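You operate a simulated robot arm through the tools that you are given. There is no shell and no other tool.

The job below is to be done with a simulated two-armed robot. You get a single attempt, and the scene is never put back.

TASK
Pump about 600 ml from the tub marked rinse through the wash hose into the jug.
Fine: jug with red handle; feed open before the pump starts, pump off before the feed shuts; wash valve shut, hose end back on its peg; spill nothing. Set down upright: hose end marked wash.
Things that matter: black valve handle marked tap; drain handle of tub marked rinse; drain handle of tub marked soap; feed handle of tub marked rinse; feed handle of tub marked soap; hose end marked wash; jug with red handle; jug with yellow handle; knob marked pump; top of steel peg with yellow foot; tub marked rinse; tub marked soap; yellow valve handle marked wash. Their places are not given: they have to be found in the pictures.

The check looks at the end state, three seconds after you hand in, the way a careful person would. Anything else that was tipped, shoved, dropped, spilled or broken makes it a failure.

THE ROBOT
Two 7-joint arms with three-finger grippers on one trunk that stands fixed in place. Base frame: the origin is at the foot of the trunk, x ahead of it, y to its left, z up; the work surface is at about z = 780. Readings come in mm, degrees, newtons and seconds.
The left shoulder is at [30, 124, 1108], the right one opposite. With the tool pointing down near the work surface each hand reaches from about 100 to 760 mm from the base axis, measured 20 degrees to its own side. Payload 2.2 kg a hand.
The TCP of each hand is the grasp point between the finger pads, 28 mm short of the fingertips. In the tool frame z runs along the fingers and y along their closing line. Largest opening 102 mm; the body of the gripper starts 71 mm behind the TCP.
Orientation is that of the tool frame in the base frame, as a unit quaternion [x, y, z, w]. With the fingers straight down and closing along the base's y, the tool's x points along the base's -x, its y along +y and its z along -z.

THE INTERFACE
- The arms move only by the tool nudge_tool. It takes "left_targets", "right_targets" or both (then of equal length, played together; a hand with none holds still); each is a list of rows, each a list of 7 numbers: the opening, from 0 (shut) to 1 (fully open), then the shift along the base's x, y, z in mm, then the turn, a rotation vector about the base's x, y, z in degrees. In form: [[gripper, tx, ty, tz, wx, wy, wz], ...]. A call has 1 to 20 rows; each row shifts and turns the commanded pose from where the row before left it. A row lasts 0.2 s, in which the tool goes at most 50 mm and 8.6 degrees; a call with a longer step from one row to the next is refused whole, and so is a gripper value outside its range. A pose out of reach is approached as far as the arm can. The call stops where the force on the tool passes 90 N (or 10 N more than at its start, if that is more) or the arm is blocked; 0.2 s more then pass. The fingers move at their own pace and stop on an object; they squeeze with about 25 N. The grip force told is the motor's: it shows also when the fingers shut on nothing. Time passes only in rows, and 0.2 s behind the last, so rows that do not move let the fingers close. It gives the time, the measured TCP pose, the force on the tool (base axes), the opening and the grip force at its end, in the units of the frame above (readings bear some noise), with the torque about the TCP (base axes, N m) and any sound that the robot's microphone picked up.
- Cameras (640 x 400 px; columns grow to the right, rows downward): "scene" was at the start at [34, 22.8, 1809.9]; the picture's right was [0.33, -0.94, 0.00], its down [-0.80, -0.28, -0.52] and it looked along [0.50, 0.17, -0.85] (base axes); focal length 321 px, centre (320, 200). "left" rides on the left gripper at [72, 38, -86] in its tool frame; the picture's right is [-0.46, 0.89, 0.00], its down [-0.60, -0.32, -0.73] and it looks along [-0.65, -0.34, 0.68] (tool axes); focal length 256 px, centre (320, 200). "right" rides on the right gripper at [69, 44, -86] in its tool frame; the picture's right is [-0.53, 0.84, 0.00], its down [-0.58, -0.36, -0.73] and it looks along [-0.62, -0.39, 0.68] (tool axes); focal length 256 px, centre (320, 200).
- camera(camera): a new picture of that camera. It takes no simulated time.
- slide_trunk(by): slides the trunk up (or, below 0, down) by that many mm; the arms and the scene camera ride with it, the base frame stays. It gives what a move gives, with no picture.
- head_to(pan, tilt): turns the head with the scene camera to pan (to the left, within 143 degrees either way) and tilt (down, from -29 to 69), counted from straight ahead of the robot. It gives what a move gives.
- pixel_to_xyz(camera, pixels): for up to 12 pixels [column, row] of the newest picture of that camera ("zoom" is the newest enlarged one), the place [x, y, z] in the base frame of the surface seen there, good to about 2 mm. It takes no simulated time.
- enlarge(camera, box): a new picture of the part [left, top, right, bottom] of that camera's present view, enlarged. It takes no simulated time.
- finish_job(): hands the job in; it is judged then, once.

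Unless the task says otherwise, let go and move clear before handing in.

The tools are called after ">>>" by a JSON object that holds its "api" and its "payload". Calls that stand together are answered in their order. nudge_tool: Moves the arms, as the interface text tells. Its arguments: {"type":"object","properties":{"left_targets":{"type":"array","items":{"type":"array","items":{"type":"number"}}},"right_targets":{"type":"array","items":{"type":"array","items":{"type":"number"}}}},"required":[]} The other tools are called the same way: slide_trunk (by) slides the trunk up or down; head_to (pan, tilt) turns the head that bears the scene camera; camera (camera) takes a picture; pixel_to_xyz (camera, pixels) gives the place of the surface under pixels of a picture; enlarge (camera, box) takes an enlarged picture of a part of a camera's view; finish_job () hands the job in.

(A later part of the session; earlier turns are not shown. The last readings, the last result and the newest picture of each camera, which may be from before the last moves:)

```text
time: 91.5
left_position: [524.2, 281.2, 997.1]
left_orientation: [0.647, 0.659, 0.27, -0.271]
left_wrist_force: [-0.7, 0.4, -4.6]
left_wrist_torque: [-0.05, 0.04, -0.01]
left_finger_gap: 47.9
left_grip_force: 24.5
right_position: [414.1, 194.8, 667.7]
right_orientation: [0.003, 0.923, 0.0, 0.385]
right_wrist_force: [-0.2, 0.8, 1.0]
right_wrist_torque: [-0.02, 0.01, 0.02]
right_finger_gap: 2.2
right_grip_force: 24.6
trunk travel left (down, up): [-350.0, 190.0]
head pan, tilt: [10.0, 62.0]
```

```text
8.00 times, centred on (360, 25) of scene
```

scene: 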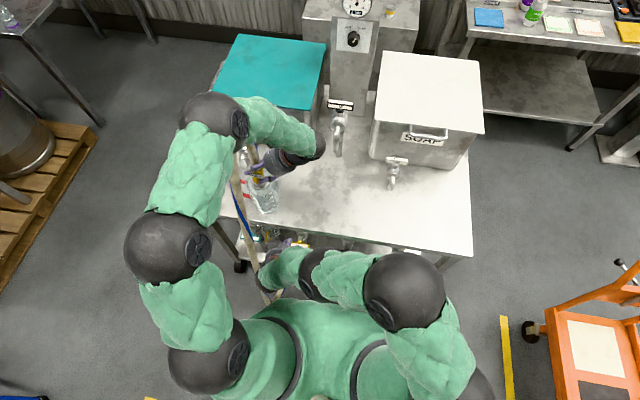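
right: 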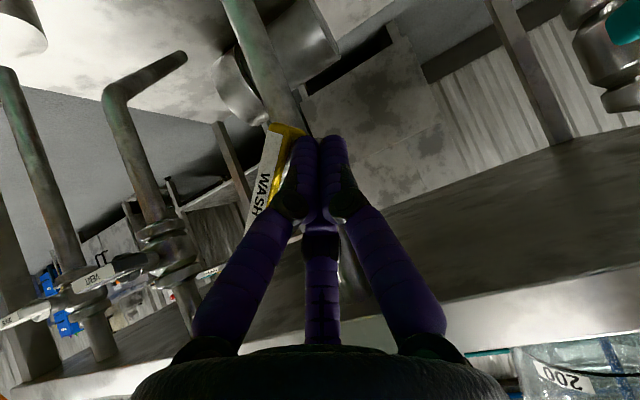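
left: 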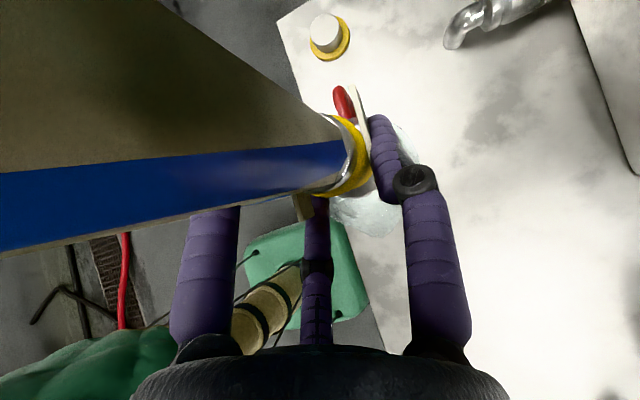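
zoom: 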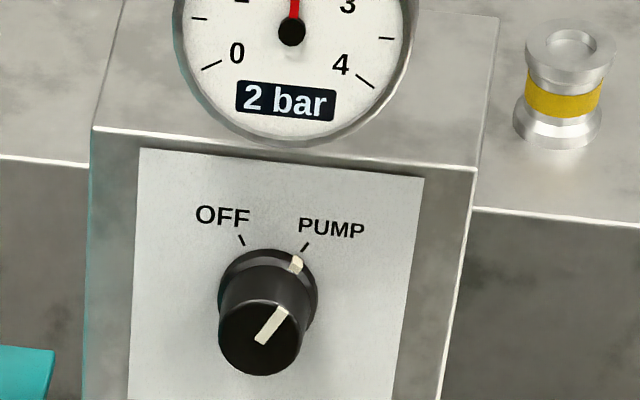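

The knob is fully at PUMP with 2 bar, but the level is rising slowly. I'll open the valve further along the arc.

>>> {"api": "nudge_tool", "payload": {"right_targets": [[0, 0, -5, -5, 0, 0, 0], [0, 0, -6, -4, 0, 0, 0], [0, 0, 0, 0, 0, 0, 0]]}}

>>> {"api": "enlarge", "payload": {"camera": "scene", "box": [240, 180, 300, 220]}}

>>> {"api": "camera", "payload": {"camera": "right"}}

```text
time: 92.3
left_position: [522.9, 282.5, 997.7]
left_orientation: [0.647, 0.66, 0.27, -0.27]
left_wrist_force: [-0.2, 0.2, -3.7]
left_wrist_torque: [-0.05, 0.0, -0.02]
left_finger_gap: 47.9
left_grip_force: 24.7
right_position: [413.9, 183.6, 660.9]
right_orientation: [0.003, 0.923, 0.0, 0.385]
right_wrist_force: [0.7, 1.0, -0.4]
right_wrist_torque: [0.02, -0.03, -0.01]
right_finger_gap: 2.1
right_grip_force: 25.2
trunk travel left (down, up): [-350.0, 190.0]
head pan, tilt: [10.0, 62.0]
```

```text
10.00 times, centred on (270, 200) of scene
```

zoom: 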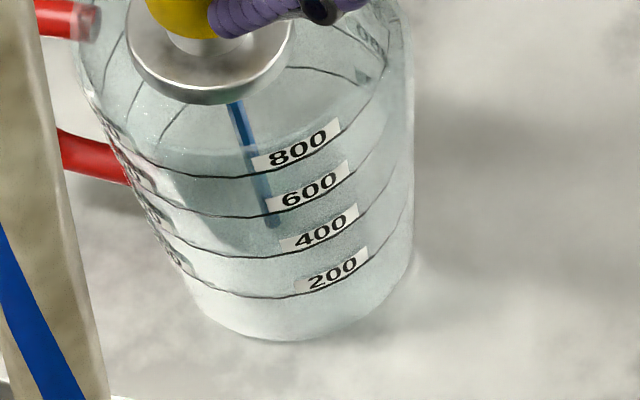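

```text
taken
```

right: 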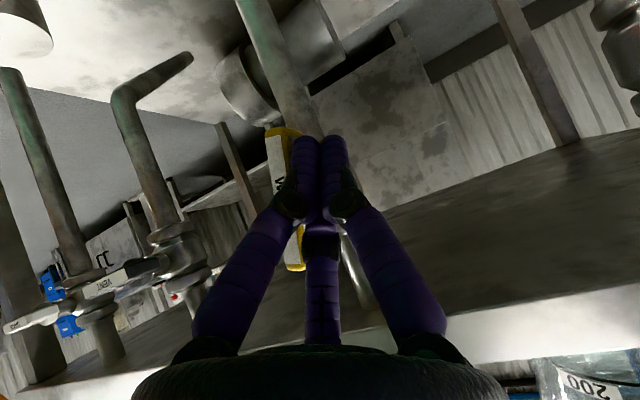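

The bar is now close to vertical, yet the stream's lower end at (275,228) hasn't moved. I'll measure points along the stream to find the water surface height.

>>> {"api": "enlarge", "payload": {"camera": "scene", "box": [240, 180, 300, 220]}}

>>> {"api": "pixel_to_xyz", "payload": {"camera": "zoom", "pixels": [[240, 115], [255, 160], [268, 200], [274, 222], [277, 232], [280, 245], [230, 230], [300, 210], [320, 320], [345, 265], [335, 232], [215, 160]]}}

```text
10.00 times, centred on (270, 200) of scene
```

zoom: 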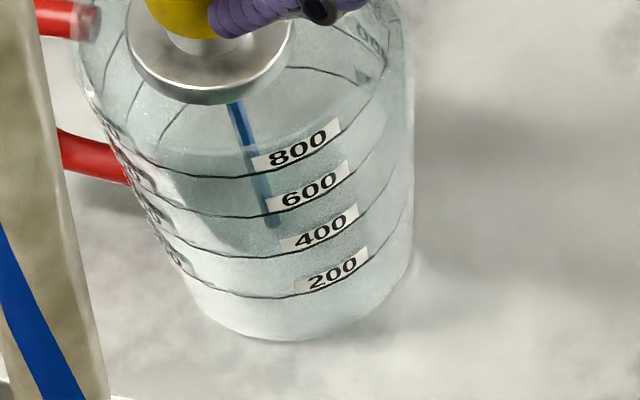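

```text
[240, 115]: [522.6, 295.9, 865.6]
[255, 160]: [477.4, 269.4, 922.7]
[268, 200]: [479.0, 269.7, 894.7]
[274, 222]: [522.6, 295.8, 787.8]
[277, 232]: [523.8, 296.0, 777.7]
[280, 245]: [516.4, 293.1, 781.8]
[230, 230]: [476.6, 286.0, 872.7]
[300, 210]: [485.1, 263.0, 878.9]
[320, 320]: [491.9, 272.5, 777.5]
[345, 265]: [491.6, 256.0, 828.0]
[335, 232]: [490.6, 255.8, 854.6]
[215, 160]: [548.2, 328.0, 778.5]
```

The stream reaches down to z≈787, so there's only a thin layer in the jug. I'll push the handle on to its full stop and time the rise.

>>> {"api": "nudge_tool", "payload": {"right_targets": [[0, 0, -5, -1, 0, 0, 0], [0, 0, -4, 0, 0, 0, 0], [0, 0, 0, 0, 0, 0, 0], [0, 0, 0, 0, 0, 0, 0], [0, 0, 0, 0, 0, 0, 0]]}}

>>> {"api": "enlarge", "payload": {"camera": "scene", "box": [240, 180, 300, 220]}}

>>> {"api": "pixel_to_xyz", "payload": {"camera": "zoom", "pixels": [[240, 115], [272, 215], [274, 222], [275, 227], [277, 232], [280, 245], [285, 260], [215, 160]]}}

```text
time: 93.5
left_position: [523.0, 284.6, 996.1]
left_orientation: [0.648, 0.659, 0.27, -0.269]
left_wrist_force: [-0.6, 0.9, -5.0]
left_wrist_torque: [-0.04, 0.06, 0.03]
left_finger_gap: 47.8
left_grip_force: 25.2
right_position: [412.5, 177.5, 659.1]
right_orientation: [0.0, 0.923, 0.001, 0.385]
right_wrist_force: [-16.5, 45.8, 1.9]
right_wrist_torque: [-0.09, -0.42, -0.04]
right_finger_gap: 2.2
right_grip_force: 25.2
trunk travel left (down, up): [-350.0, 190.0]
head pan, tilt: [10.0, 62.0]
```

```text
10.00 times, centred on (270, 200) of scene
```

zoom: 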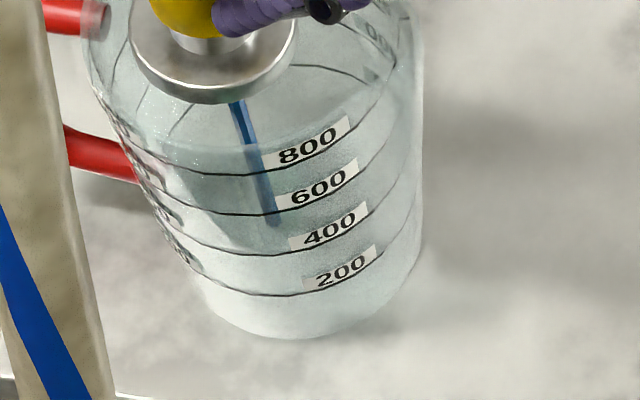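

```text
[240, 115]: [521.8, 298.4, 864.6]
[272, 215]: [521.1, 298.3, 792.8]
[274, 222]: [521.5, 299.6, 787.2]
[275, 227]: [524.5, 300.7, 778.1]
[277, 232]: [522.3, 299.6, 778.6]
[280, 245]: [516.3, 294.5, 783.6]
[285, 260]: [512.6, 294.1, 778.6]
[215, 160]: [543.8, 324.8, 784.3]
```

The 46 N reading shows the handle is hard on its stop and I may have nudged the wheeled table by a few millimetres; I'll relax the push at once. The level still looks near the jug's bottom.

>>> {"api": "nudge_tool", "payload": {"right_targets": [[0, 0, 6, 0, 0, 0, 0], [0, 0, 6, 0, 0, 0, 0]]}}

>>> {"api": "enlarge", "payload": {"camera": "scene", "box": [220, 140, 310, 230]}}

>>> {"api": "camera", "payload": {"camera": "scene"}}

>>> {"api": "camera", "payload": {"camera": "right"}}

```text
time: 94.1
left_position: [523.2, 282.9, 996.6]
left_orientation: [0.647, 0.659, 0.271, -0.271]
left_wrist_force: [-0.3, 0.6, -4.3]
left_wrist_torque: [-0.07, 0.0, -0.01]
left_finger_gap: 48.0
left_grip_force: 25.2
right_position: [411.1, 183.8, 656.4]
right_orientation: [0.003, 0.923, -0.002, 0.385]
right_wrist_force: [-0.9, 0.1, -0.3]
right_wrist_torque: [-0.05, -0.01, -0.05]
right_finger_gap: 2.2
right_grip_force: 25.6
trunk travel left (down, up): [-350.0, 190.0]
head pan, tilt: [10.0, 62.0]
```

```text
4.44 times, centred on (265, 185) of scene
```

zoom: 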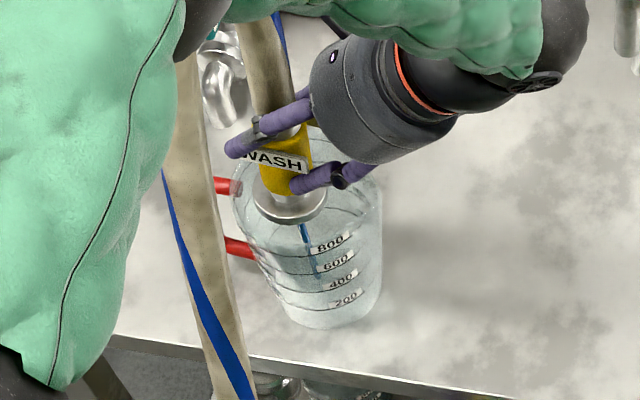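

```text
taken
```

scene: 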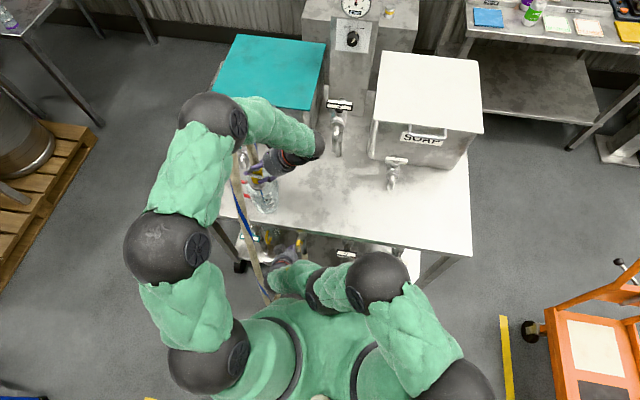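

```text
taken
```

right: 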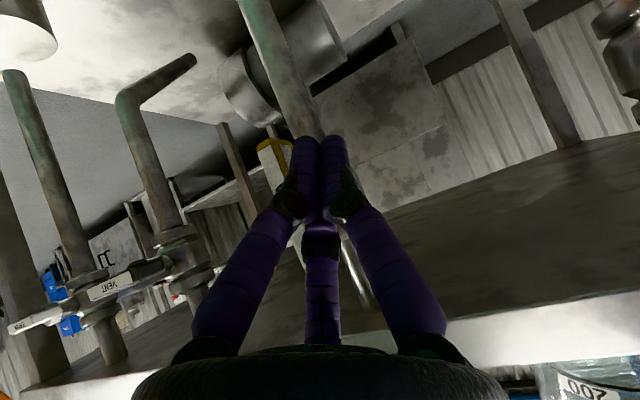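

No force remains and the view matches the earlier one. I'll wait one second and compare the jug closely again.

>>> {"api": "nudge_tool", "payload": {"right_targets": [[0, 0, 0, 0, 0, 0, 0], [0, 0, 0, 0, 0, 0, 0], [0, 0, 0, 0, 0, 0, 0], [0, 0, 0, 0, 0, 0, 0], [0, 0, 0, 0, 0, 0, 0]]}}

>>> {"api": "enlarge", "payload": {"camera": "scene", "box": [240, 180, 300, 220]}}

>>> {"api": "pixel_to_xyz", "payload": {"camera": "zoom", "pixels": [[238, 115], [262, 190], [270, 215], [272, 222], [275, 228], [278, 240], [190, 225], [215, 160], [230, 240], [310, 330]]}}

```text
time: 95.3
left_position: [524.6, 282.3, 996.6]
left_orientation: [0.648, 0.659, 0.27, -0.27]
left_wrist_force: [-0.1, 1.3, -4.9]
left_wrist_torque: [-0.03, 0.01, -0.03]
left_finger_gap: 47.5
left_grip_force: 24.6
right_position: [412.0, 185.6, 659.2]
right_orientation: [0.003, 0.923, 0.0, 0.385]
right_wrist_force: [0.7, 0.1, -0.3]
right_wrist_torque: [0.0, -0.01, 0.0]
right_finger_gap: 2.1
right_grip_force: 24.9
trunk travel left (down, up): [-350.0, 190.0]
head pan, tilt: [10.0, 62.0]
```

```text
10.00 times, centred on (270, 200) of scene
```

zoom: 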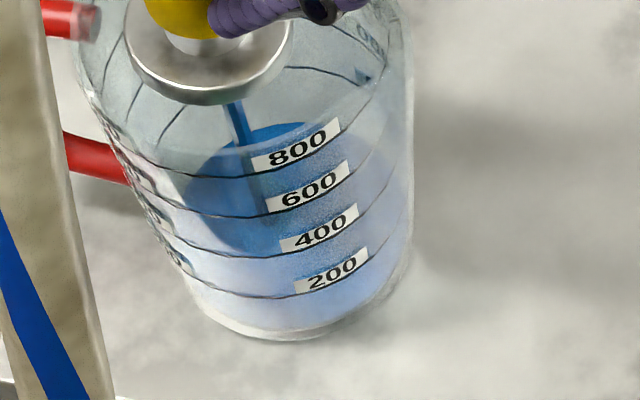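

```text
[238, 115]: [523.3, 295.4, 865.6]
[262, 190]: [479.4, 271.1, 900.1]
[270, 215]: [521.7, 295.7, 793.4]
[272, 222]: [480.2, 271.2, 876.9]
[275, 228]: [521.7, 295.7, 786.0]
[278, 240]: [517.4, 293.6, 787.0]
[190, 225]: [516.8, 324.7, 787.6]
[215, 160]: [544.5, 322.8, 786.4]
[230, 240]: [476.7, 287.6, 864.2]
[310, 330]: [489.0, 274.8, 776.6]
```

Now the blue water layer is visible, with its surface at z≈787 — so the flow is roughly 10 ml/s and easy to control. While it fills I'll raise the pusher beside the handle's upper end, ready to shut it.

>>> {"api": "nudge_tool", "payload": {"right_targets": [[0, 0, 4, 10, 0, 0, 0], [0, 0, 0, 15, 0, 0, 0], [0, 0, 0, 16, 0, 0, 0], [0, 0, 0, 0, 0, 0, 0], [0, 0, 0, 0, 0, 0, 0], [0, 0, 0, 0, 0, 0, 0], [0, 0, 0, 0, 0, 0, 0], [0, 0, 0, 0, 0, 0, 0], [0, 0, 0, 0, 0, 0, 0], [0, 0, 0, 0, 0, 0, 0]]}}

>>> {"api": "enlarge", "payload": {"camera": "scene", "box": [240, 180, 300, 220]}}

>>> {"api": "pixel_to_xyz", "payload": {"camera": "zoom", "pixels": [[190, 225], [215, 160], [220, 210], [195, 200], [205, 190], [300, 125], [270, 130]]}}

>>> {"api": "camera", "payload": {"camera": "right"}}

```text
time: 97.5
left_position: [524.2, 282.3, 997.5]
left_orientation: [0.648, 0.658, 0.271, -0.27]
left_wrist_force: [0.4, 0.0, -3.0]
left_wrist_torque: [-0.04, -0.01, -0.01]
left_finger_gap: 47.7
left_grip_force: 25.2
right_position: [413.3, 189.8, 699.5]
right_orientation: [0.003, 0.922, 0.0, 0.386]
right_wrist_force: [0.2, 0.6, -0.9]
right_wrist_torque: [0.0, 0.02, -0.01]
right_finger_gap: 2.3
right_grip_force: 25.6
trunk travel left (down, up): [-350.0, 190.0]
head pan, tilt: [10.0, 62.0]
```

```text
10.00 times, centred on (270, 200) of scene
```

zoom: 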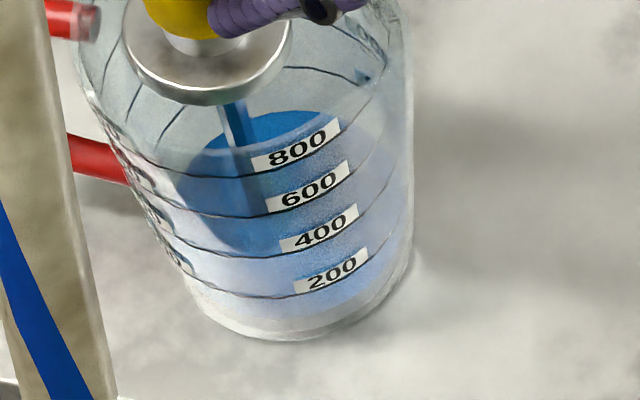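

```text
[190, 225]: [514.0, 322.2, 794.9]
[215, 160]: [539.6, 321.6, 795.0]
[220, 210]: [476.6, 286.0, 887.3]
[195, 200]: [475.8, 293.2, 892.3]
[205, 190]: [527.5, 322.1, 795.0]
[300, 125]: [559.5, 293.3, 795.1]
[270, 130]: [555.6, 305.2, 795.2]
```

```text
taken
```

right: 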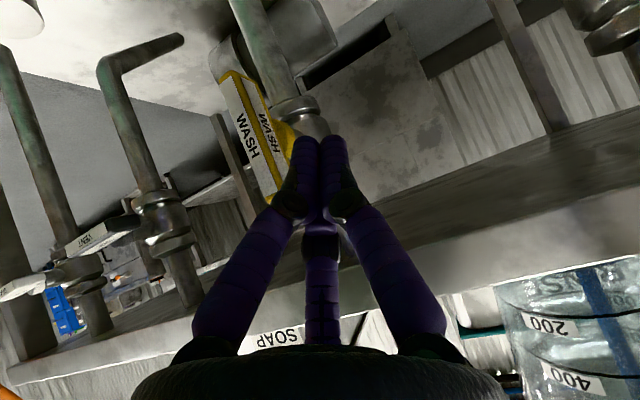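

The surface now reads z=795.0, rising about 3.6 mm/s (≈22 ml/s). I'll measure the exact heights of the 600 and other graduation rings.

>>> {"api": "pixel_to_xyz", "payload": {"camera": "zoom", "pixels": [[185, 176], [215, 178], [190, 213], [225, 217], [205, 252], [240, 257], [235, 296], [265, 298], [300, 67], [330, 75], [260, 256], [250, 217]]}}

>>> {"api": "enlarge", "payload": {"camera": "scene", "box": [250, 190, 290, 220]}}

```text
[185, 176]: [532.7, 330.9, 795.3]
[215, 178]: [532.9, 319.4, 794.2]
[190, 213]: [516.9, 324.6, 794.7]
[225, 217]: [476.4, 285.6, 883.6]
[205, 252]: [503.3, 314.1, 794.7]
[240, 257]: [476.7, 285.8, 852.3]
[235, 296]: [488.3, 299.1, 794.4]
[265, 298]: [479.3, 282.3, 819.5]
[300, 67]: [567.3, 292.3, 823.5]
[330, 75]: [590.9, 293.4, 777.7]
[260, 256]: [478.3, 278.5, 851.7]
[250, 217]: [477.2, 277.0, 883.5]
```

```text
13.33 times, centred on (270, 205) of scene
```

zoom: 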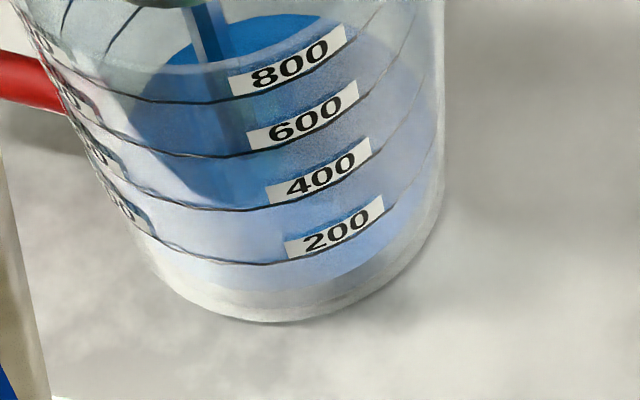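

The rings are at z=819.5 (200), 852 (400) and 883.6 (600), so the present level is about 47 ml and the rate about 22 ml/s. I'll hold for four seconds and check the rate again.

>>> {"api": "nudge_tool", "payload": {"right_targets": [[0, 0, 0, 0, 0, 0, 0], [0, 0, 0, 0, 0, 0, 0], [0, 0, 0, 0, 0, 0, 0], [0, 0, 0, 0, 0, 0, 0], [0, 0, 0, 0, 0, 0, 0], [0, 0, 0, 0, 0, 0, 0], [0, 0, 0, 0, 0, 0, 0], [0, 0, 0, 0, 0, 0, 0], [0, 0, 0, 0, 0, 0, 0], [0, 0, 0, 0, 0, 0, 0], [0, 0, 0, 0, 0, 0, 0], [0, 0, 0, 0, 0, 0, 0], [0, 0, 0, 0, 0, 0, 0], [0, 0, 0, 0, 0, 0, 0], [0, 0, 0, 0, 0, 0, 0], [0, 0, 0, 0, 0, 0, 0], [0, 0, 0, 0, 0, 0, 0], [0, 0, 0, 0, 0, 0, 0], [0, 0, 0, 0, 0, 0, 0], [0, 0, 0, 0, 0, 0, 0]]}}

>>> {"api": "enlarge", "payload": {"camera": "scene", "box": [240, 180, 300, 220]}}

>>> {"api": "pixel_to_xyz", "payload": {"camera": "zoom", "pixels": [[190, 225], [215, 160], [205, 190], [300, 125], [270, 130], [220, 150], [300, 110]]}}

```text
time: 101.7
left_position: [523.9, 282.2, 996.8]
left_orientation: [0.647, 0.659, 0.27, -0.271]
left_wrist_force: [0.2, 0.2, -4.0]
left_wrist_torque: [-0.04, 0.01, -0.01]
left_finger_gap: 47.6
left_grip_force: 24.9
right_position: [412.1, 188.9, 699.7]
right_orientation: [0.004, 0.923, 0.0, 0.386]
right_wrist_force: [-0.6, 0.5, 0.0]
right_wrist_torque: [-0.01, -0.03, -0.02]
right_finger_gap: 2.1
right_grip_force: 24.4
trunk travel left (down, up): [-350.0, 190.0]
head pan, tilt: [10.0, 62.0]
```

```text
10.00 times, centred on (270, 200) of scene
```

zoom: 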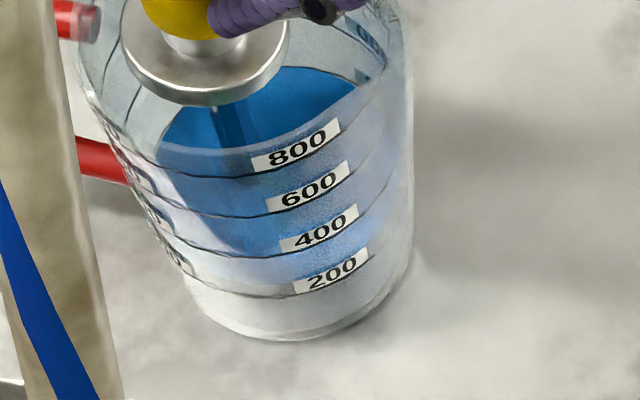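

```text
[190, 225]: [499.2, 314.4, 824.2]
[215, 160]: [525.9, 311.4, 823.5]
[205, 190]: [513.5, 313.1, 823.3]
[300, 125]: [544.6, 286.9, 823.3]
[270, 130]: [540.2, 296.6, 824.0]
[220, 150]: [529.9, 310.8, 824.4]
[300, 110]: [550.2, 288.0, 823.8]
```

The level is at z=823.8 (≈227 ml) and the full flow is now about 43 ml/s. I'll hold about 3.8 s more and re-measure.

>>> {"api": "nudge_tool", "payload": {"right_targets": [[0, 0, 0, 0, 0, 0, 0], [0, 0, 0, 0, 0, 0, 0], [0, 0, 0, 0, 0, 0, 0], [0, 0, 0, 0, 0, 0, 0], [0, 0, 0, 0, 0, 0, 0], [0, 0, 0, 0, 0, 0, 0], [0, 0, 0, 0, 0, 0, 0], [0, 0, 0, 0, 0, 0, 0], [0, 0, 0, 0, 0, 0, 0], [0, 0, 0, 0, 0, 0, 0], [0, 0, 0, 0, 0, 0, 0], [0, 0, 0, 0, 0, 0, 0], [0, 0, 0, 0, 0, 0, 0], [0, 0, 0, 0, 0, 0, 0], [0, 0, 0, 0, 0, 0, 0], [0, 0, 0, 0, 0, 0, 0], [0, 0, 0, 0, 0, 0, 0], [0, 0, 0, 0, 0, 0, 0]]}}

>>> {"api": "enlarge", "payload": {"camera": "scene", "box": [240, 180, 300, 220]}}

>>> {"api": "pixel_to_xyz", "payload": {"camera": "zoom", "pixels": [[190, 140], [215, 150], [205, 160], [300, 115], [270, 130], [320, 90], [300, 100]]}}

```text
time: 105.5
left_position: [524.3, 282.0, 996.2]
left_orientation: [0.647, 0.659, 0.271, -0.271]
left_wrist_force: [-0.3, 0.1, -4.9]
left_wrist_torque: [-0.04, 0.03, -0.01]
left_finger_gap: 47.3
left_grip_force: 24.9
right_position: [411.9, 189.9, 699.3]
right_orientation: [0.002, 0.923, 0.001, 0.385]
right_wrist_force: [0.0, 1.0, -0.1]
right_wrist_torque: [0.02, -0.02, 0.01]
right_finger_gap: 2.3
right_grip_force: 25.0
trunk travel left (down, up): [-350.0, 190.0]
head pan, tilt: [10.0, 62.0]
```

```text
10.00 times, centred on (270, 200) of scene
```

zoom: 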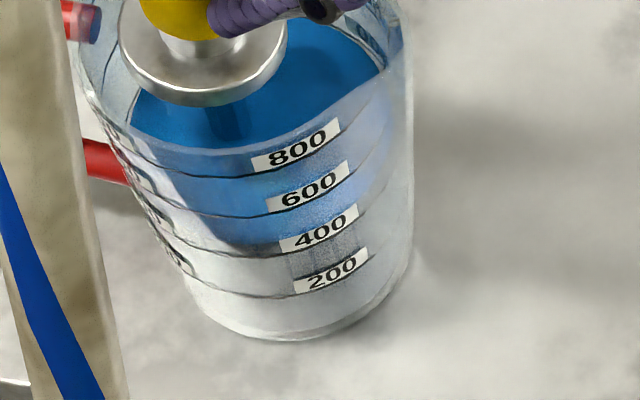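

```text
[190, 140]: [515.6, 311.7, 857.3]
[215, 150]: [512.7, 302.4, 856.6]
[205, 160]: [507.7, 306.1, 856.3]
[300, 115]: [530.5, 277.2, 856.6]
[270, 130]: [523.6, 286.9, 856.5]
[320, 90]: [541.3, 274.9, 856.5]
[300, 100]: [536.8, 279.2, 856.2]
```

The level is at z=856.5 (≈431 ml), now rising about 54 ml/s. I'll hold 2 s more and then, in the same call, sweep the handle's upper end to −y and down to shut the valve.

>>> {"api": "nudge_tool", "payload": {"right_targets": [[0, 0, 0, 0, 0, 0, 0], [0, 0, 0, 0, 0, 0, 0], [0, 0, 0, 0, 0, 0, 0], [0, 0, 0, 0, 0, 0, 0], [0, 0, 0, 0, 0, 0, 0], [0, 0, 0, 0, 0, 0, 0], [0, 0, 0, 0, 0, 0, 0], [0, 0, 0, 0, 0, 0, 0], [0, 0, 0, 0, 0, 0, 0], [0, 0, 0, 0, 0, 0, 0], [0, 0, -14, 0, 0, 0, 0], [0, 0, -15, 0, 0, 0, 0], [0, 0, -15, 0, 0, 0, 0], [0, 0, -8, -8, 0, 0, 0], [0, 0, 0, -1.5, 0, 0, 0]]}}

>>> {"api": "enlarge", "payload": {"camera": "scene", "box": [240, 180, 300, 220]}}

>>> {"api": "pixel_to_xyz", "payload": {"camera": "zoom", "pixels": [[190, 120], [215, 130], [205, 140], [300, 115], [270, 130], [320, 90], [300, 100]]}}

>>> {"api": "camera", "payload": {"camera": "right"}}

```text
time: 108.7
left_position: [522.9, 282.4, 998.1]
left_orientation: [0.648, 0.659, 0.27, -0.27]
left_wrist_force: [0.1, -0.6, -4.0]
left_wrist_torque: [-0.06, 0.01, -0.01]
left_finger_gap: 47.4
left_grip_force: 24.6
right_position: [412.6, 138.5, 693.6]
right_orientation: [0.004, 0.922, 0.0, 0.387]
right_wrist_force: [-7.8, 0.1, 20.8]
right_wrist_torque: [-0.08, 0.05, 0.12]
right_finger_gap: 2.1
right_grip_force: 25.3
trunk travel left (down, up): [-350.0, 190.0]
head pan, tilt: [10.0, 62.0]
```

```text
10.00 times, centred on (270, 200) of scene
```

zoom: 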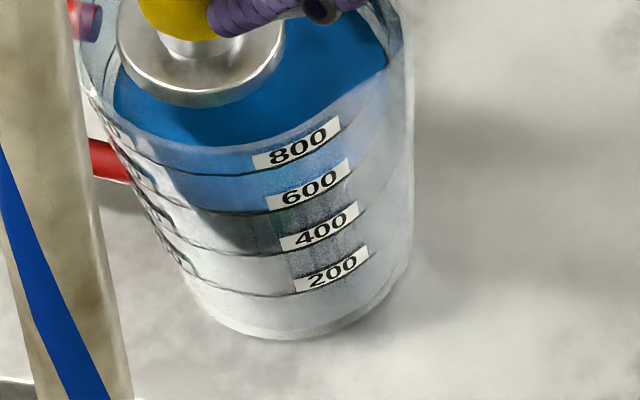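

```text
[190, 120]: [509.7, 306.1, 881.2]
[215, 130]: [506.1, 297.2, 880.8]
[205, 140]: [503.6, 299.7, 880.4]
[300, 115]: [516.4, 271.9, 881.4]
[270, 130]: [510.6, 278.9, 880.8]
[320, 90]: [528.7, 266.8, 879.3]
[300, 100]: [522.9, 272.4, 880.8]
```

```text
taken
```

right: 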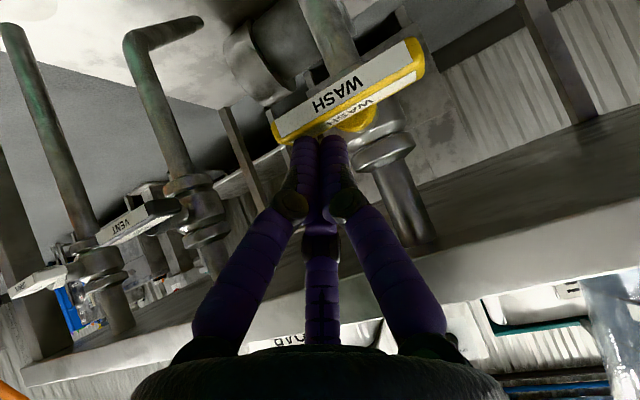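

The level reads z≈881 (≈583 ml, just under the 600 ring) and the right hand feels the handle on its shut stop (21 N). I'll hold a second to verify that the level has stopped.

>>> {"api": "nudge_tool", "payload": {"right_targets": [[0, 0, 0, 0, 0, 0, 0], [0, 0, 0, 0, 0, 0, 0], [0, 0, 0, 0, 0, 0, 0]]}}

>>> {"api": "enlarge", "payload": {"camera": "scene", "box": [240, 180, 300, 220]}}

>>> {"api": "pixel_to_xyz", "payload": {"camera": "zoom", "pixels": [[190, 120], [215, 130], [205, 140], [300, 115], [270, 130], [320, 90], [300, 100], [220, 212], [250, 213], [225, 217]]}}

>>> {"api": "pixel_to_xyz", "payload": {"camera": "right", "pixels": [[285, 125], [345, 90], [410, 60], [350, 105], [415, 75], [300, 120]]}}

```text
time: 109.5
left_position: [521.7, 281.7, 998.3]
left_orientation: [0.647, 0.659, 0.271, -0.27]
left_wrist_force: [-1.1, -0.1, -4.1]
left_wrist_torque: [-0.08, 0.01, 0.04]
left_finger_gap: 47.6
left_grip_force: 24.8
right_position: [413.4, 138.4, 694.0]
right_orientation: [0.003, 0.922, 0.001, 0.387]
right_wrist_force: [-5.3, -1.6, 27.0]
right_wrist_torque: [-0.15, -0.06, -0.05]
right_finger_gap: 2.1
right_grip_force: 25.0
trunk travel left (down, up): [-350.0, 190.0]
head pan, tilt: [10.0, 62.0]
```

```text
10.00 times, centred on (270, 200) of scene
```

zoom: 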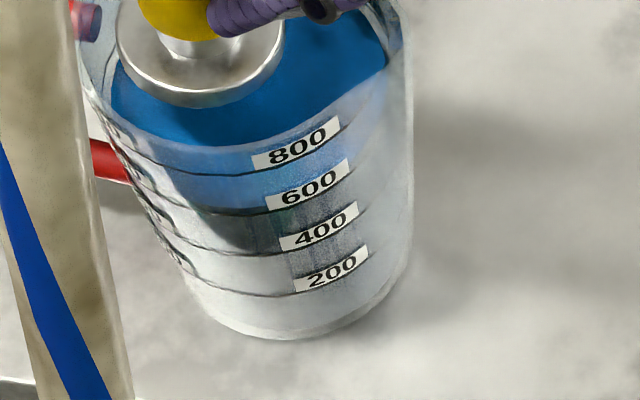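

```text
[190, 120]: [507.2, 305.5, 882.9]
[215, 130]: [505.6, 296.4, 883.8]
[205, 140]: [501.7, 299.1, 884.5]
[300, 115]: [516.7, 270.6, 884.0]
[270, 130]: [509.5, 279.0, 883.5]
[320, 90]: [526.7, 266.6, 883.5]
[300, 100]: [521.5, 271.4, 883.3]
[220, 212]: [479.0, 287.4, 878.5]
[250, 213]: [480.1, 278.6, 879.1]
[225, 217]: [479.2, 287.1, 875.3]
```

```text
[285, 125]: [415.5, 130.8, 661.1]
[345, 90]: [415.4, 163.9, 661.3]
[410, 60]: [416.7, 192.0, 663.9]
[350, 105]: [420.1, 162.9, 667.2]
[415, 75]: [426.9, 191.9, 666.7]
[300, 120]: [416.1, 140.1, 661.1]
```

The bar is level again (z≈661–664 across), so the valve is shut, and the level reads z≈883.6 (≈600 ml) with only hose run-off still trickling. I'll lift the pusher off and check again.

>>> {"api": "nudge_tool", "payload": {"right_targets": [[0, 0, 0, 8, 0, 0, 0], [0, 0, 0, 10, 0, 0, 0], [0, 0, 0, 0, 0, 0, 0], [0, 0, 0, 0, 0, 0, 0], [0, 0, 0, 0, 0, 0, 0], [0, 0, 0, 0, 0, 0, 0]]}}

>>> {"api": "enlarge", "payload": {"camera": "scene", "box": [240, 180, 300, 220]}}

>>> {"api": "pixel_to_xyz", "payload": {"camera": "zoom", "pixels": [[190, 120], [215, 130], [205, 140], [300, 115], [270, 130], [320, 90], [300, 100], [225, 213], [250, 213], [240, 253]]}}

>>> {"api": "camera", "payload": {"camera": "right"}}

```text
time: 110.9
left_position: [523.8, 282.0, 997.3]
left_orientation: [0.647, 0.659, 0.271, -0.27]
left_wrist_force: [0.4, 0.9, -4.8]
left_wrist_torque: [-0.05, -0.01, 0.01]
left_finger_gap: 46.9
left_grip_force: 25.3
right_position: [411.7, 139.1, 709.7]
right_orientation: [0.004, 0.923, 0.0, 0.385]
right_wrist_force: [-0.3, -0.1, -0.1]
right_wrist_torque: [-0.01, -0.03, -0.01]
right_finger_gap: 1.9
right_grip_force: 25.4
trunk travel left (down, up): [-350.0, 190.0]
head pan, tilt: [10.0, 62.0]
```

```text
10.00 times, centred on (270, 200) of scene
```

zoom: 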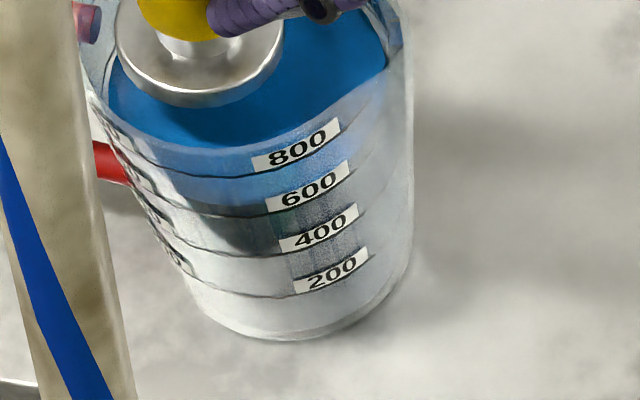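

```text
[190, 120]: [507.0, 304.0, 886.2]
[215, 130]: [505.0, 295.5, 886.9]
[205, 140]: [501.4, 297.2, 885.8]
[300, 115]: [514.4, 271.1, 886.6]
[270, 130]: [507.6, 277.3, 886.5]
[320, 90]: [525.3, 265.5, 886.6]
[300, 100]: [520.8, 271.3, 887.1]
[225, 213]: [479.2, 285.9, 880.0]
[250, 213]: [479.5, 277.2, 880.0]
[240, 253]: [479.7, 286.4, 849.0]
```

```text
taken
```

right: 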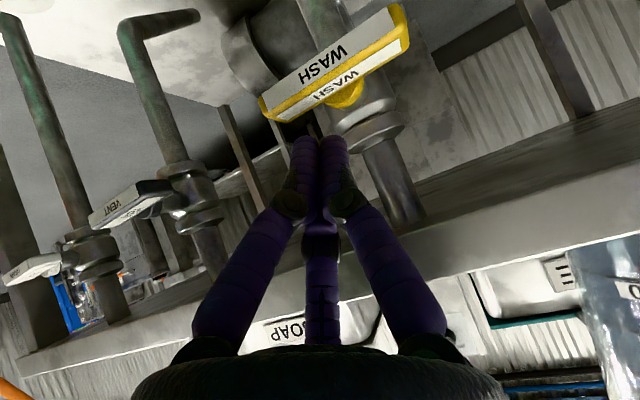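

The level is at z≈886.6 (≈618 ml) and still creeping up about 13 ml/s. I'll check, without letting time pass, whether the bar is exactly level compared with its original shut position.

>>> {"api": "enlarge", "payload": {"camera": "right", "box": [240, 0, 430, 140]}}

>>> {"api": "pixel_to_xyz", "payload": {"camera": "zoom", "pixels": [[100, 355], [110, 340], [200, 310], [300, 260], [400, 195], [500, 130], [530, 100], [120, 375], [330, 275], [520, 130], [90, 320], [470, 60]]}}

```text
2.86 times, centred on (335, 70) of right
```

zoom: 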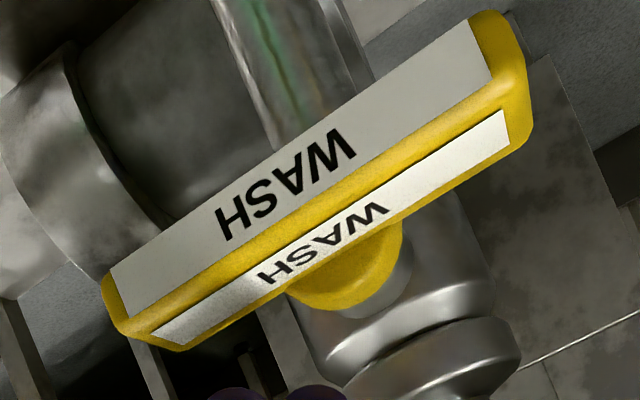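

```text
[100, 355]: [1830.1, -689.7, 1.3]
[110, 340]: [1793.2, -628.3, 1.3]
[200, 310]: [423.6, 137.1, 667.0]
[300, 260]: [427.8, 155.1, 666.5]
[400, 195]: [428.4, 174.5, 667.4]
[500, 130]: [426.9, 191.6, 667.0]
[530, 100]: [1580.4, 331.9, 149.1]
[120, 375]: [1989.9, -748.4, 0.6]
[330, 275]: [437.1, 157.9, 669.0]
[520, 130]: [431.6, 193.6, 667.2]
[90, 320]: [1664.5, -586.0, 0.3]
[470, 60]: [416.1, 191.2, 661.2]
```

The bar's top face is level to within half a millimetre, so the valve is truly shut and the hose is only running off. I'll wait a second over the jug and check again.

>>> {"api": "nudge_tool", "payload": {"right_targets": [[0, 0, 0, 0, 0, 0, 0], [0, 0, 0, 0, 0, 0, 0], [0, 0, 0, 0, 0, 0, 0], [0, 0, 0, 0, 0, 0, 0]]}}

>>> {"api": "enlarge", "payload": {"camera": "scene", "box": [240, 180, 300, 220]}}

>>> {"api": "pixel_to_xyz", "payload": {"camera": "zoom", "pixels": [[190, 120], [215, 130], [205, 140], [300, 115], [270, 130], [320, 90], [300, 100], [225, 217], [250, 217], [240, 257]]}}

>>> {"api": "enlarge", "payload": {"camera": "scene", "box": [320, 0, 400, 50]}}

```text
time: 111.9
left_position: [523.7, 281.0, 998.4]
left_orientation: [0.648, 0.659, 0.271, -0.271]
left_wrist_force: [0.1, 0.2, -5.1]
left_wrist_torque: [-0.05, 0.01, 0.05]
left_finger_gap: 47.1
left_grip_force: 25.4
right_position: [412.9, 137.5, 709.0]
right_orientation: [0.003, 0.923, 0.0, 0.386]
right_wrist_force: [0.7, -0.5, 0.0]
right_wrist_torque: [-0.03, 0.01, -0.02]
right_finger_gap: 2.0
right_grip_force: 24.7
trunk travel left (down, up): [-350.0, 190.0]
head pan, tilt: [10.0, 62.0]
```

```text
10.00 times, centred on (270, 200) of scene
```

zoom: 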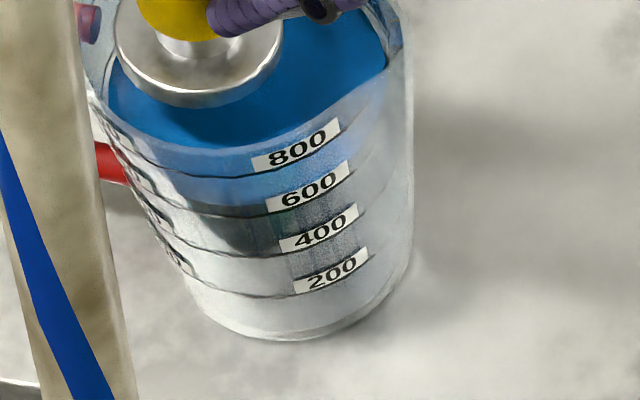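

```text
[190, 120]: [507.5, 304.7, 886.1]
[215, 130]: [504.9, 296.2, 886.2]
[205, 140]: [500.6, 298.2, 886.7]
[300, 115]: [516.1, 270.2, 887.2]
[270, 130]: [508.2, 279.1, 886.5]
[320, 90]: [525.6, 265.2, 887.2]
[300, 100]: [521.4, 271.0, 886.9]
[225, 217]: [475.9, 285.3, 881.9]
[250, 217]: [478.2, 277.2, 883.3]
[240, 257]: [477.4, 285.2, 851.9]
```

```text
8.00 times, centred on (360, 25) of scene
```

zoom: 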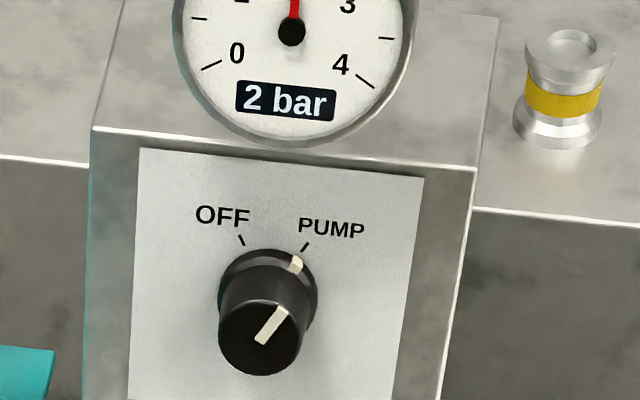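

The level has stopped at z≈886.7, which is about 615–620 ml, and the wash valve is shut. I'll withdraw the right hand to its earlier waypoint in front of the table.

>>> {"api": "nudge_tool", "payload": {"right_targets": [[0, -10, -5, 25, 0, 0, 0], [0, -8, -12, 30, 0, 0, 0], [0, -7.7, -30, 25, 0, 0, 0], [0, -7.7, -32, 25, 0, 0, 0], [0, -7.7, -32, 25, 0, 0, 0], [0, -7.7, -32, 25, 0, 0, 0], [0, -7.7, -32, 25, 0, 0, 0], [0, -7.7, -32, 25, 0, 0, 0], [0, -7.7, -25, 25, 0, 0, 0]]}}

>>> {"api": "camera", "payload": {"camera": "scene"}}

>>> {"api": "enlarge", "payload": {"camera": "scene", "box": [220, 140, 310, 230]}}

```text
time: 113.9
left_position: [522.5, 280.9, 997.4]
left_orientation: [0.647, 0.659, 0.271, -0.271]
left_wrist_force: [0.0, -0.4, -4.8]
left_wrist_torque: [-0.06, -0.01, 0.0]
left_finger_gap: 47.2
left_grip_force: 25.4
right_position: [343.1, -94.7, 937.4]
right_orientation: [0.003, 0.923, 0.0, 0.385]
right_wrist_force: [-0.8, 0.4, 0.0]
right_wrist_torque: [-0.02, 0.01, -0.02]
right_finger_gap: 2.3
right_grip_force: 25.1
trunk travel left (down, up): [-350.0, 190.0]
head pan, tilt: [10.0, 62.0]
```

```text
taken
```

scene: 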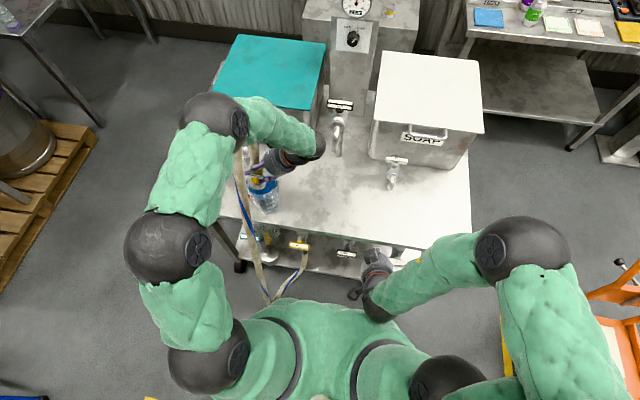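

```text
4.44 times, centred on (265, 185) of scene
```

zoom: 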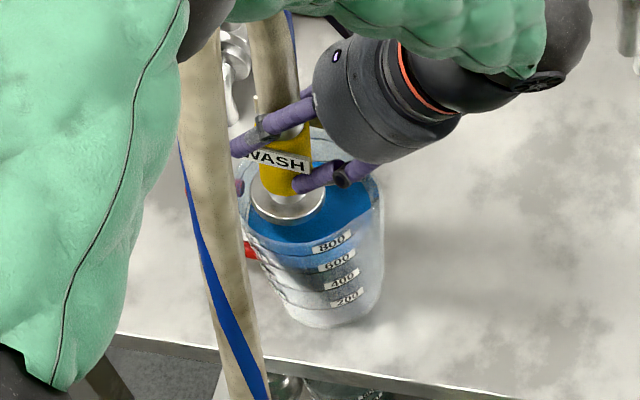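

The jug shows its filled level and the valve bar is level. I'll lift the hose end straight up out of the jug and check for dripping.

>>> {"api": "nudge_tool", "payload": {"left_targets": [[0.2, 0, 0, 13, 0, 0, 0], [0.2, 0, 0, 13, 0, 0, 0], [0.2, 0, 0, 13, 0, 0, 0], [0.2, 0, 0, 15, 0, 0, 0]]}}

>>> {"api": "enlarge", "payload": {"camera": "scene", "box": [220, 130, 320, 230]}}

```text
time: 114.9
left_position: [522.8, 282.0, 1051.3]
left_orientation: [0.647, 0.659, 0.271, -0.271]
left_wrist_force: [-0.1, 0.9, -4.8]
left_wrist_torque: [-0.12, 0.02, -0.01]
left_finger_gap: 47.1
left_grip_force: 25.5
right_position: [344.0, -93.8, 937.2]
right_orientation: [0.003, 0.923, 0.0, 0.385]
right_wrist_force: [-0.3, -0.3, 0.2]
right_wrist_torque: [-0.03, 0.01, 0.01]
right_finger_gap: 2.2
right_grip_force: 24.9
trunk travel left (down, up): [-350.0, 190.0]
head pan, tilt: [10.0, 62.0]
```

```text
4.00 times, centred on (270, 180) of scene
```

zoom: 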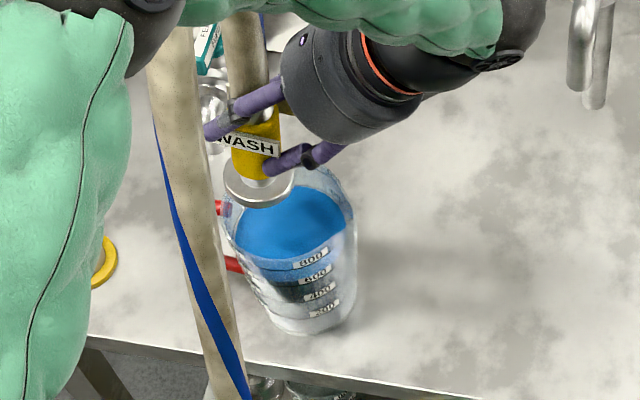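

There's no dripping and the valve is shut. I'll check how upright the hose end hangs in the grip by measuring points on its flange and tag.

>>> {"api": "enlarge", "payload": {"camera": "scene", "box": [235, 145, 285, 190]}}

>>> {"api": "pixel_to_xyz", "payload": {"camera": "scene", "pixels": [[255, 184]]}}

```text
8.89 times, centred on (260, 168) of scene
```

zoom: 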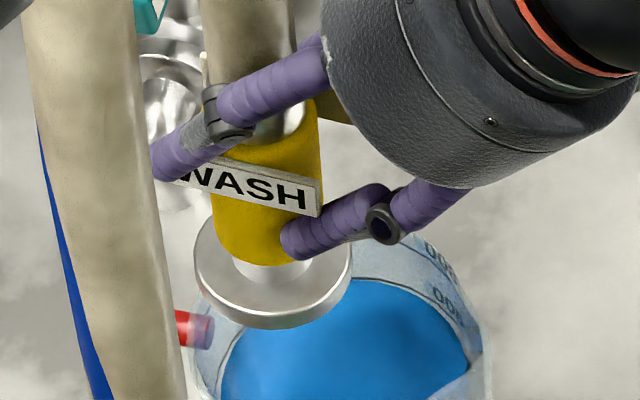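

```text
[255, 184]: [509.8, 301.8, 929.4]
```

I'll query the finger and tag points directly in this zoom to understand the grip.

>>> {"api": "pixel_to_xyz", "payload": {"camera": "zoom", "pixels": [[175, 155], [225, 112], [270, 90], [300, 235], [385, 225], [260, 190], [310, 205], [205, 280], [270, 315], [345, 270], [265, 235], [240, 300]]}}

>>> {"api": "enlarge", "payload": {"camera": "left", "box": [290, 80, 430, 240]}}

```text
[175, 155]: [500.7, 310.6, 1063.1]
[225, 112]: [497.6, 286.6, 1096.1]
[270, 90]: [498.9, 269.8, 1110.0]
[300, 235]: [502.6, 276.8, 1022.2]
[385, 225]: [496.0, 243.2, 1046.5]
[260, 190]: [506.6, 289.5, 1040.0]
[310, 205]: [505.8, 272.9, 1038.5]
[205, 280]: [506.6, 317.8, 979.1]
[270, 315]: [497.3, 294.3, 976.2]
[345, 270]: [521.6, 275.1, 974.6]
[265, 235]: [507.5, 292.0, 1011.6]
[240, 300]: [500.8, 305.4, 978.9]
```

```text
2.50 times, centred on (360, 160) of left
```

zoom: 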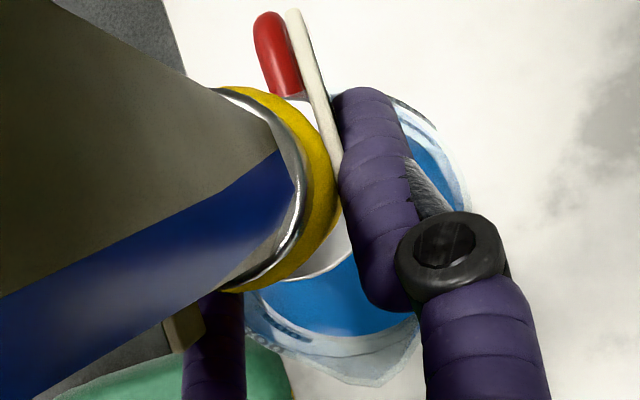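

The flange points show the hose end has tipped about 6° about the x axis in the grip (z 979 at y=318 against 974.6 at y=275). I'll counter-turn the hand by −5.5° to level it, still over the jug.

>>> {"api": "nudge_tool", "payload": {"left_targets": [[0.2, 0, 0, 5, -2.7, 0, 0], [0.2, 0, 0, 5, -2.8, 0, 0], [0.2, 0, 0, 0, 0, 0, 0]]}}

>>> {"api": "enlarge", "payload": {"camera": "scene", "box": [235, 145, 285, 190]}}

>>> {"api": "pixel_to_xyz", "payload": {"camera": "zoom", "pixels": [[205, 280], [270, 315], [340, 275], [240, 300], [210, 250], [300, 305], [325, 290], [260, 190], [310, 205], [220, 290]]}}

```text
time: 115.7
left_position: [524.6, 283.1, 1061.2]
left_orientation: [0.66, 0.671, 0.239, -0.239]
left_wrist_force: [-0.7, 0.6, -3.6]
left_wrist_torque: [-0.04, 0.02, 0.01]
left_finger_gap: 47.1
left_grip_force: 25.0
right_position: [343.9, -94.2, 937.1]
right_orientation: [0.003, 0.923, 0.001, 0.385]
right_wrist_force: [-0.6, 0.0, 0.0]
right_wrist_torque: [-0.02, 0.0, 0.01]
right_finger_gap: 2.0
right_grip_force: 24.7
trunk travel left (down, up): [-350.0, 190.0]
head pan, tilt: [10.0, 62.0]
```

```text
8.89 times, centred on (260, 168) of scene
```

zoom: 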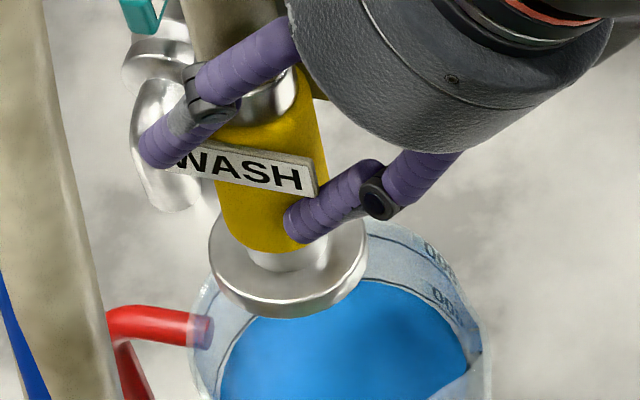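

```text
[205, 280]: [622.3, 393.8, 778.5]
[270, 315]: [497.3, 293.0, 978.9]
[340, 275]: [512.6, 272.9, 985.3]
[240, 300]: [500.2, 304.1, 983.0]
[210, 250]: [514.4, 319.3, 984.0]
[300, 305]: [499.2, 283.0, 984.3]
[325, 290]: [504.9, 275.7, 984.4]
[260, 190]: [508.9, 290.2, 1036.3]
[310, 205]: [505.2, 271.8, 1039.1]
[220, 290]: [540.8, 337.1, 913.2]
```

The flange is now level within about 1.5°, its centre near (521.5,295.5), with no dripping. I'll carry it back across toward the peg at the same height.

>>> {"api": "nudge_tool", "payload": {"left_targets": [[0.2, -0.2, 18, 0, 0, 0, 0], [0.2, -0.2, 18, 0, 0, 0, 0], [0.2, -0.2, 18, 0, 0, 0, 0], [0.2, -0.2, 18, 0, 0, 0, 0], [0.2, -0.2, 18, 0, 0, 0, 0], [0.2, -0.2, 18, 0, 0, 0, 0], [0.2, -0.2, 18, 0, 0, 0, 0], [0.2, -0.2, 18, 0, 0, 0, 0], [0.2, -0.2, 18, 0, 0, 0, 0], [0.2, -0.2, 18, 0, 0, 0, 0], [0.2, 0, 12, 0, 0, 0, 0], [0.2, 0, 11, 0, 0, 0, 0], [0.2, 0, 0, 0, 0, 0, 0]]}}

>>> {"api": "camera", "payload": {"camera": "scene"}}

>>> {"api": "camera", "payload": {"camera": "left"}}

```text
time: 118.5
left_position: [521.4, 485.3, 1060.1]
left_orientation: [0.66, 0.671, 0.239, -0.239]
left_wrist_force: [0.2, -0.9, -5.2]
left_wrist_torque: [-0.07, -0.01, 0.01]
left_finger_gap: 46.7
left_grip_force: 25.2
right_position: [343.4, -95.1, 938.1]
right_orientation: [0.003, 0.923, 0.0, 0.385]
right_wrist_force: [0.2, -0.8, -0.2]
right_wrist_torque: [0.01, 0.0, -0.02]
right_finger_gap: 2.1
right_grip_force: 25.0
trunk travel left (down, up): [-350.0, 190.0]
head pan, tilt: [10.0, 62.0]
```

```text
taken
```

scene: 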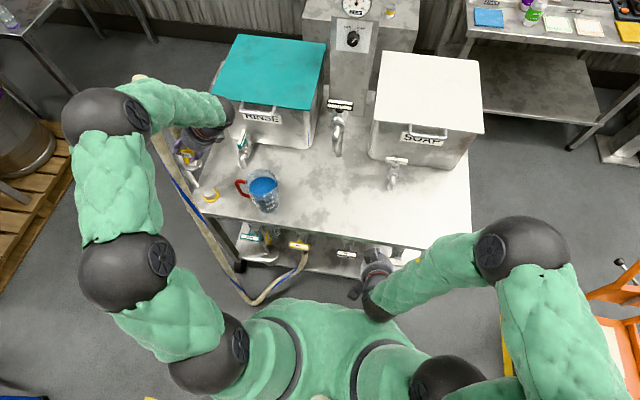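

```text
taken
```

left: 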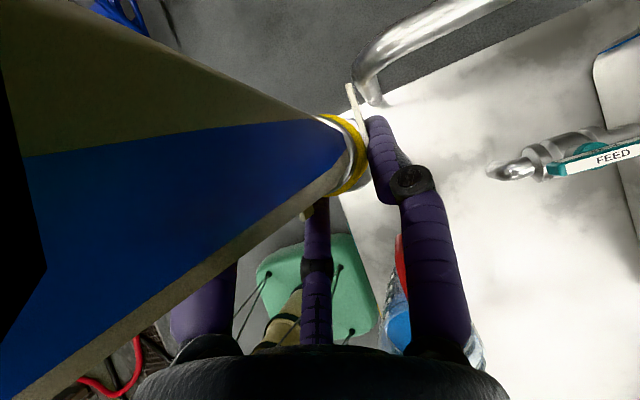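

The jug stands full and undisturbed at (263,190), and the hose end is above the peg at (210,195). I'll measure the flange relative to the peg centre.

>>> {"api": "enlarge", "payload": {"camera": "scene", "box": [170, 135, 230, 205]}}

```text
5.71 times, centred on (200, 170) of scene
```

zoom: 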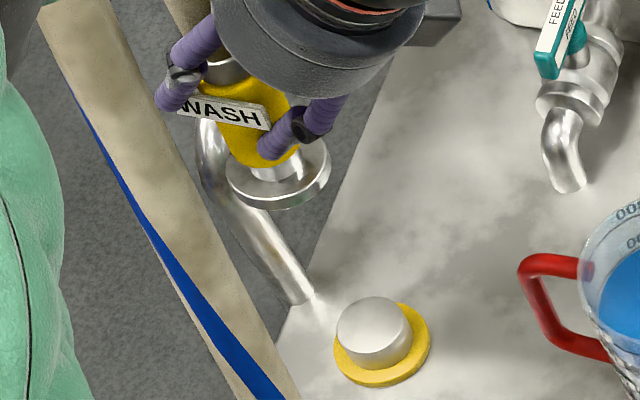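

>>> {"api": "pixel_to_xyz", "payload": {"camera": "zoom", "pixels": [[234, 185], [245, 195], [265, 203], [290, 200], [310, 188], [322, 172], [375, 325], [342, 325], [408, 325], [375, 303], [375, 345], [232, 168]]}}

```text
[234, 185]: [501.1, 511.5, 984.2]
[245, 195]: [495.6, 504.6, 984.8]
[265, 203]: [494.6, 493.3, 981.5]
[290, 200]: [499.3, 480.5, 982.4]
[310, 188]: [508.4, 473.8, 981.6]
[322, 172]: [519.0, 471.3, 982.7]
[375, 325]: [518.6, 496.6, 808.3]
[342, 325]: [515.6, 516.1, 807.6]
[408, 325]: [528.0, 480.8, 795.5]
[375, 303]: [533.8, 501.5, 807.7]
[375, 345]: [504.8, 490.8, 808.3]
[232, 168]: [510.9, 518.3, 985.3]
```

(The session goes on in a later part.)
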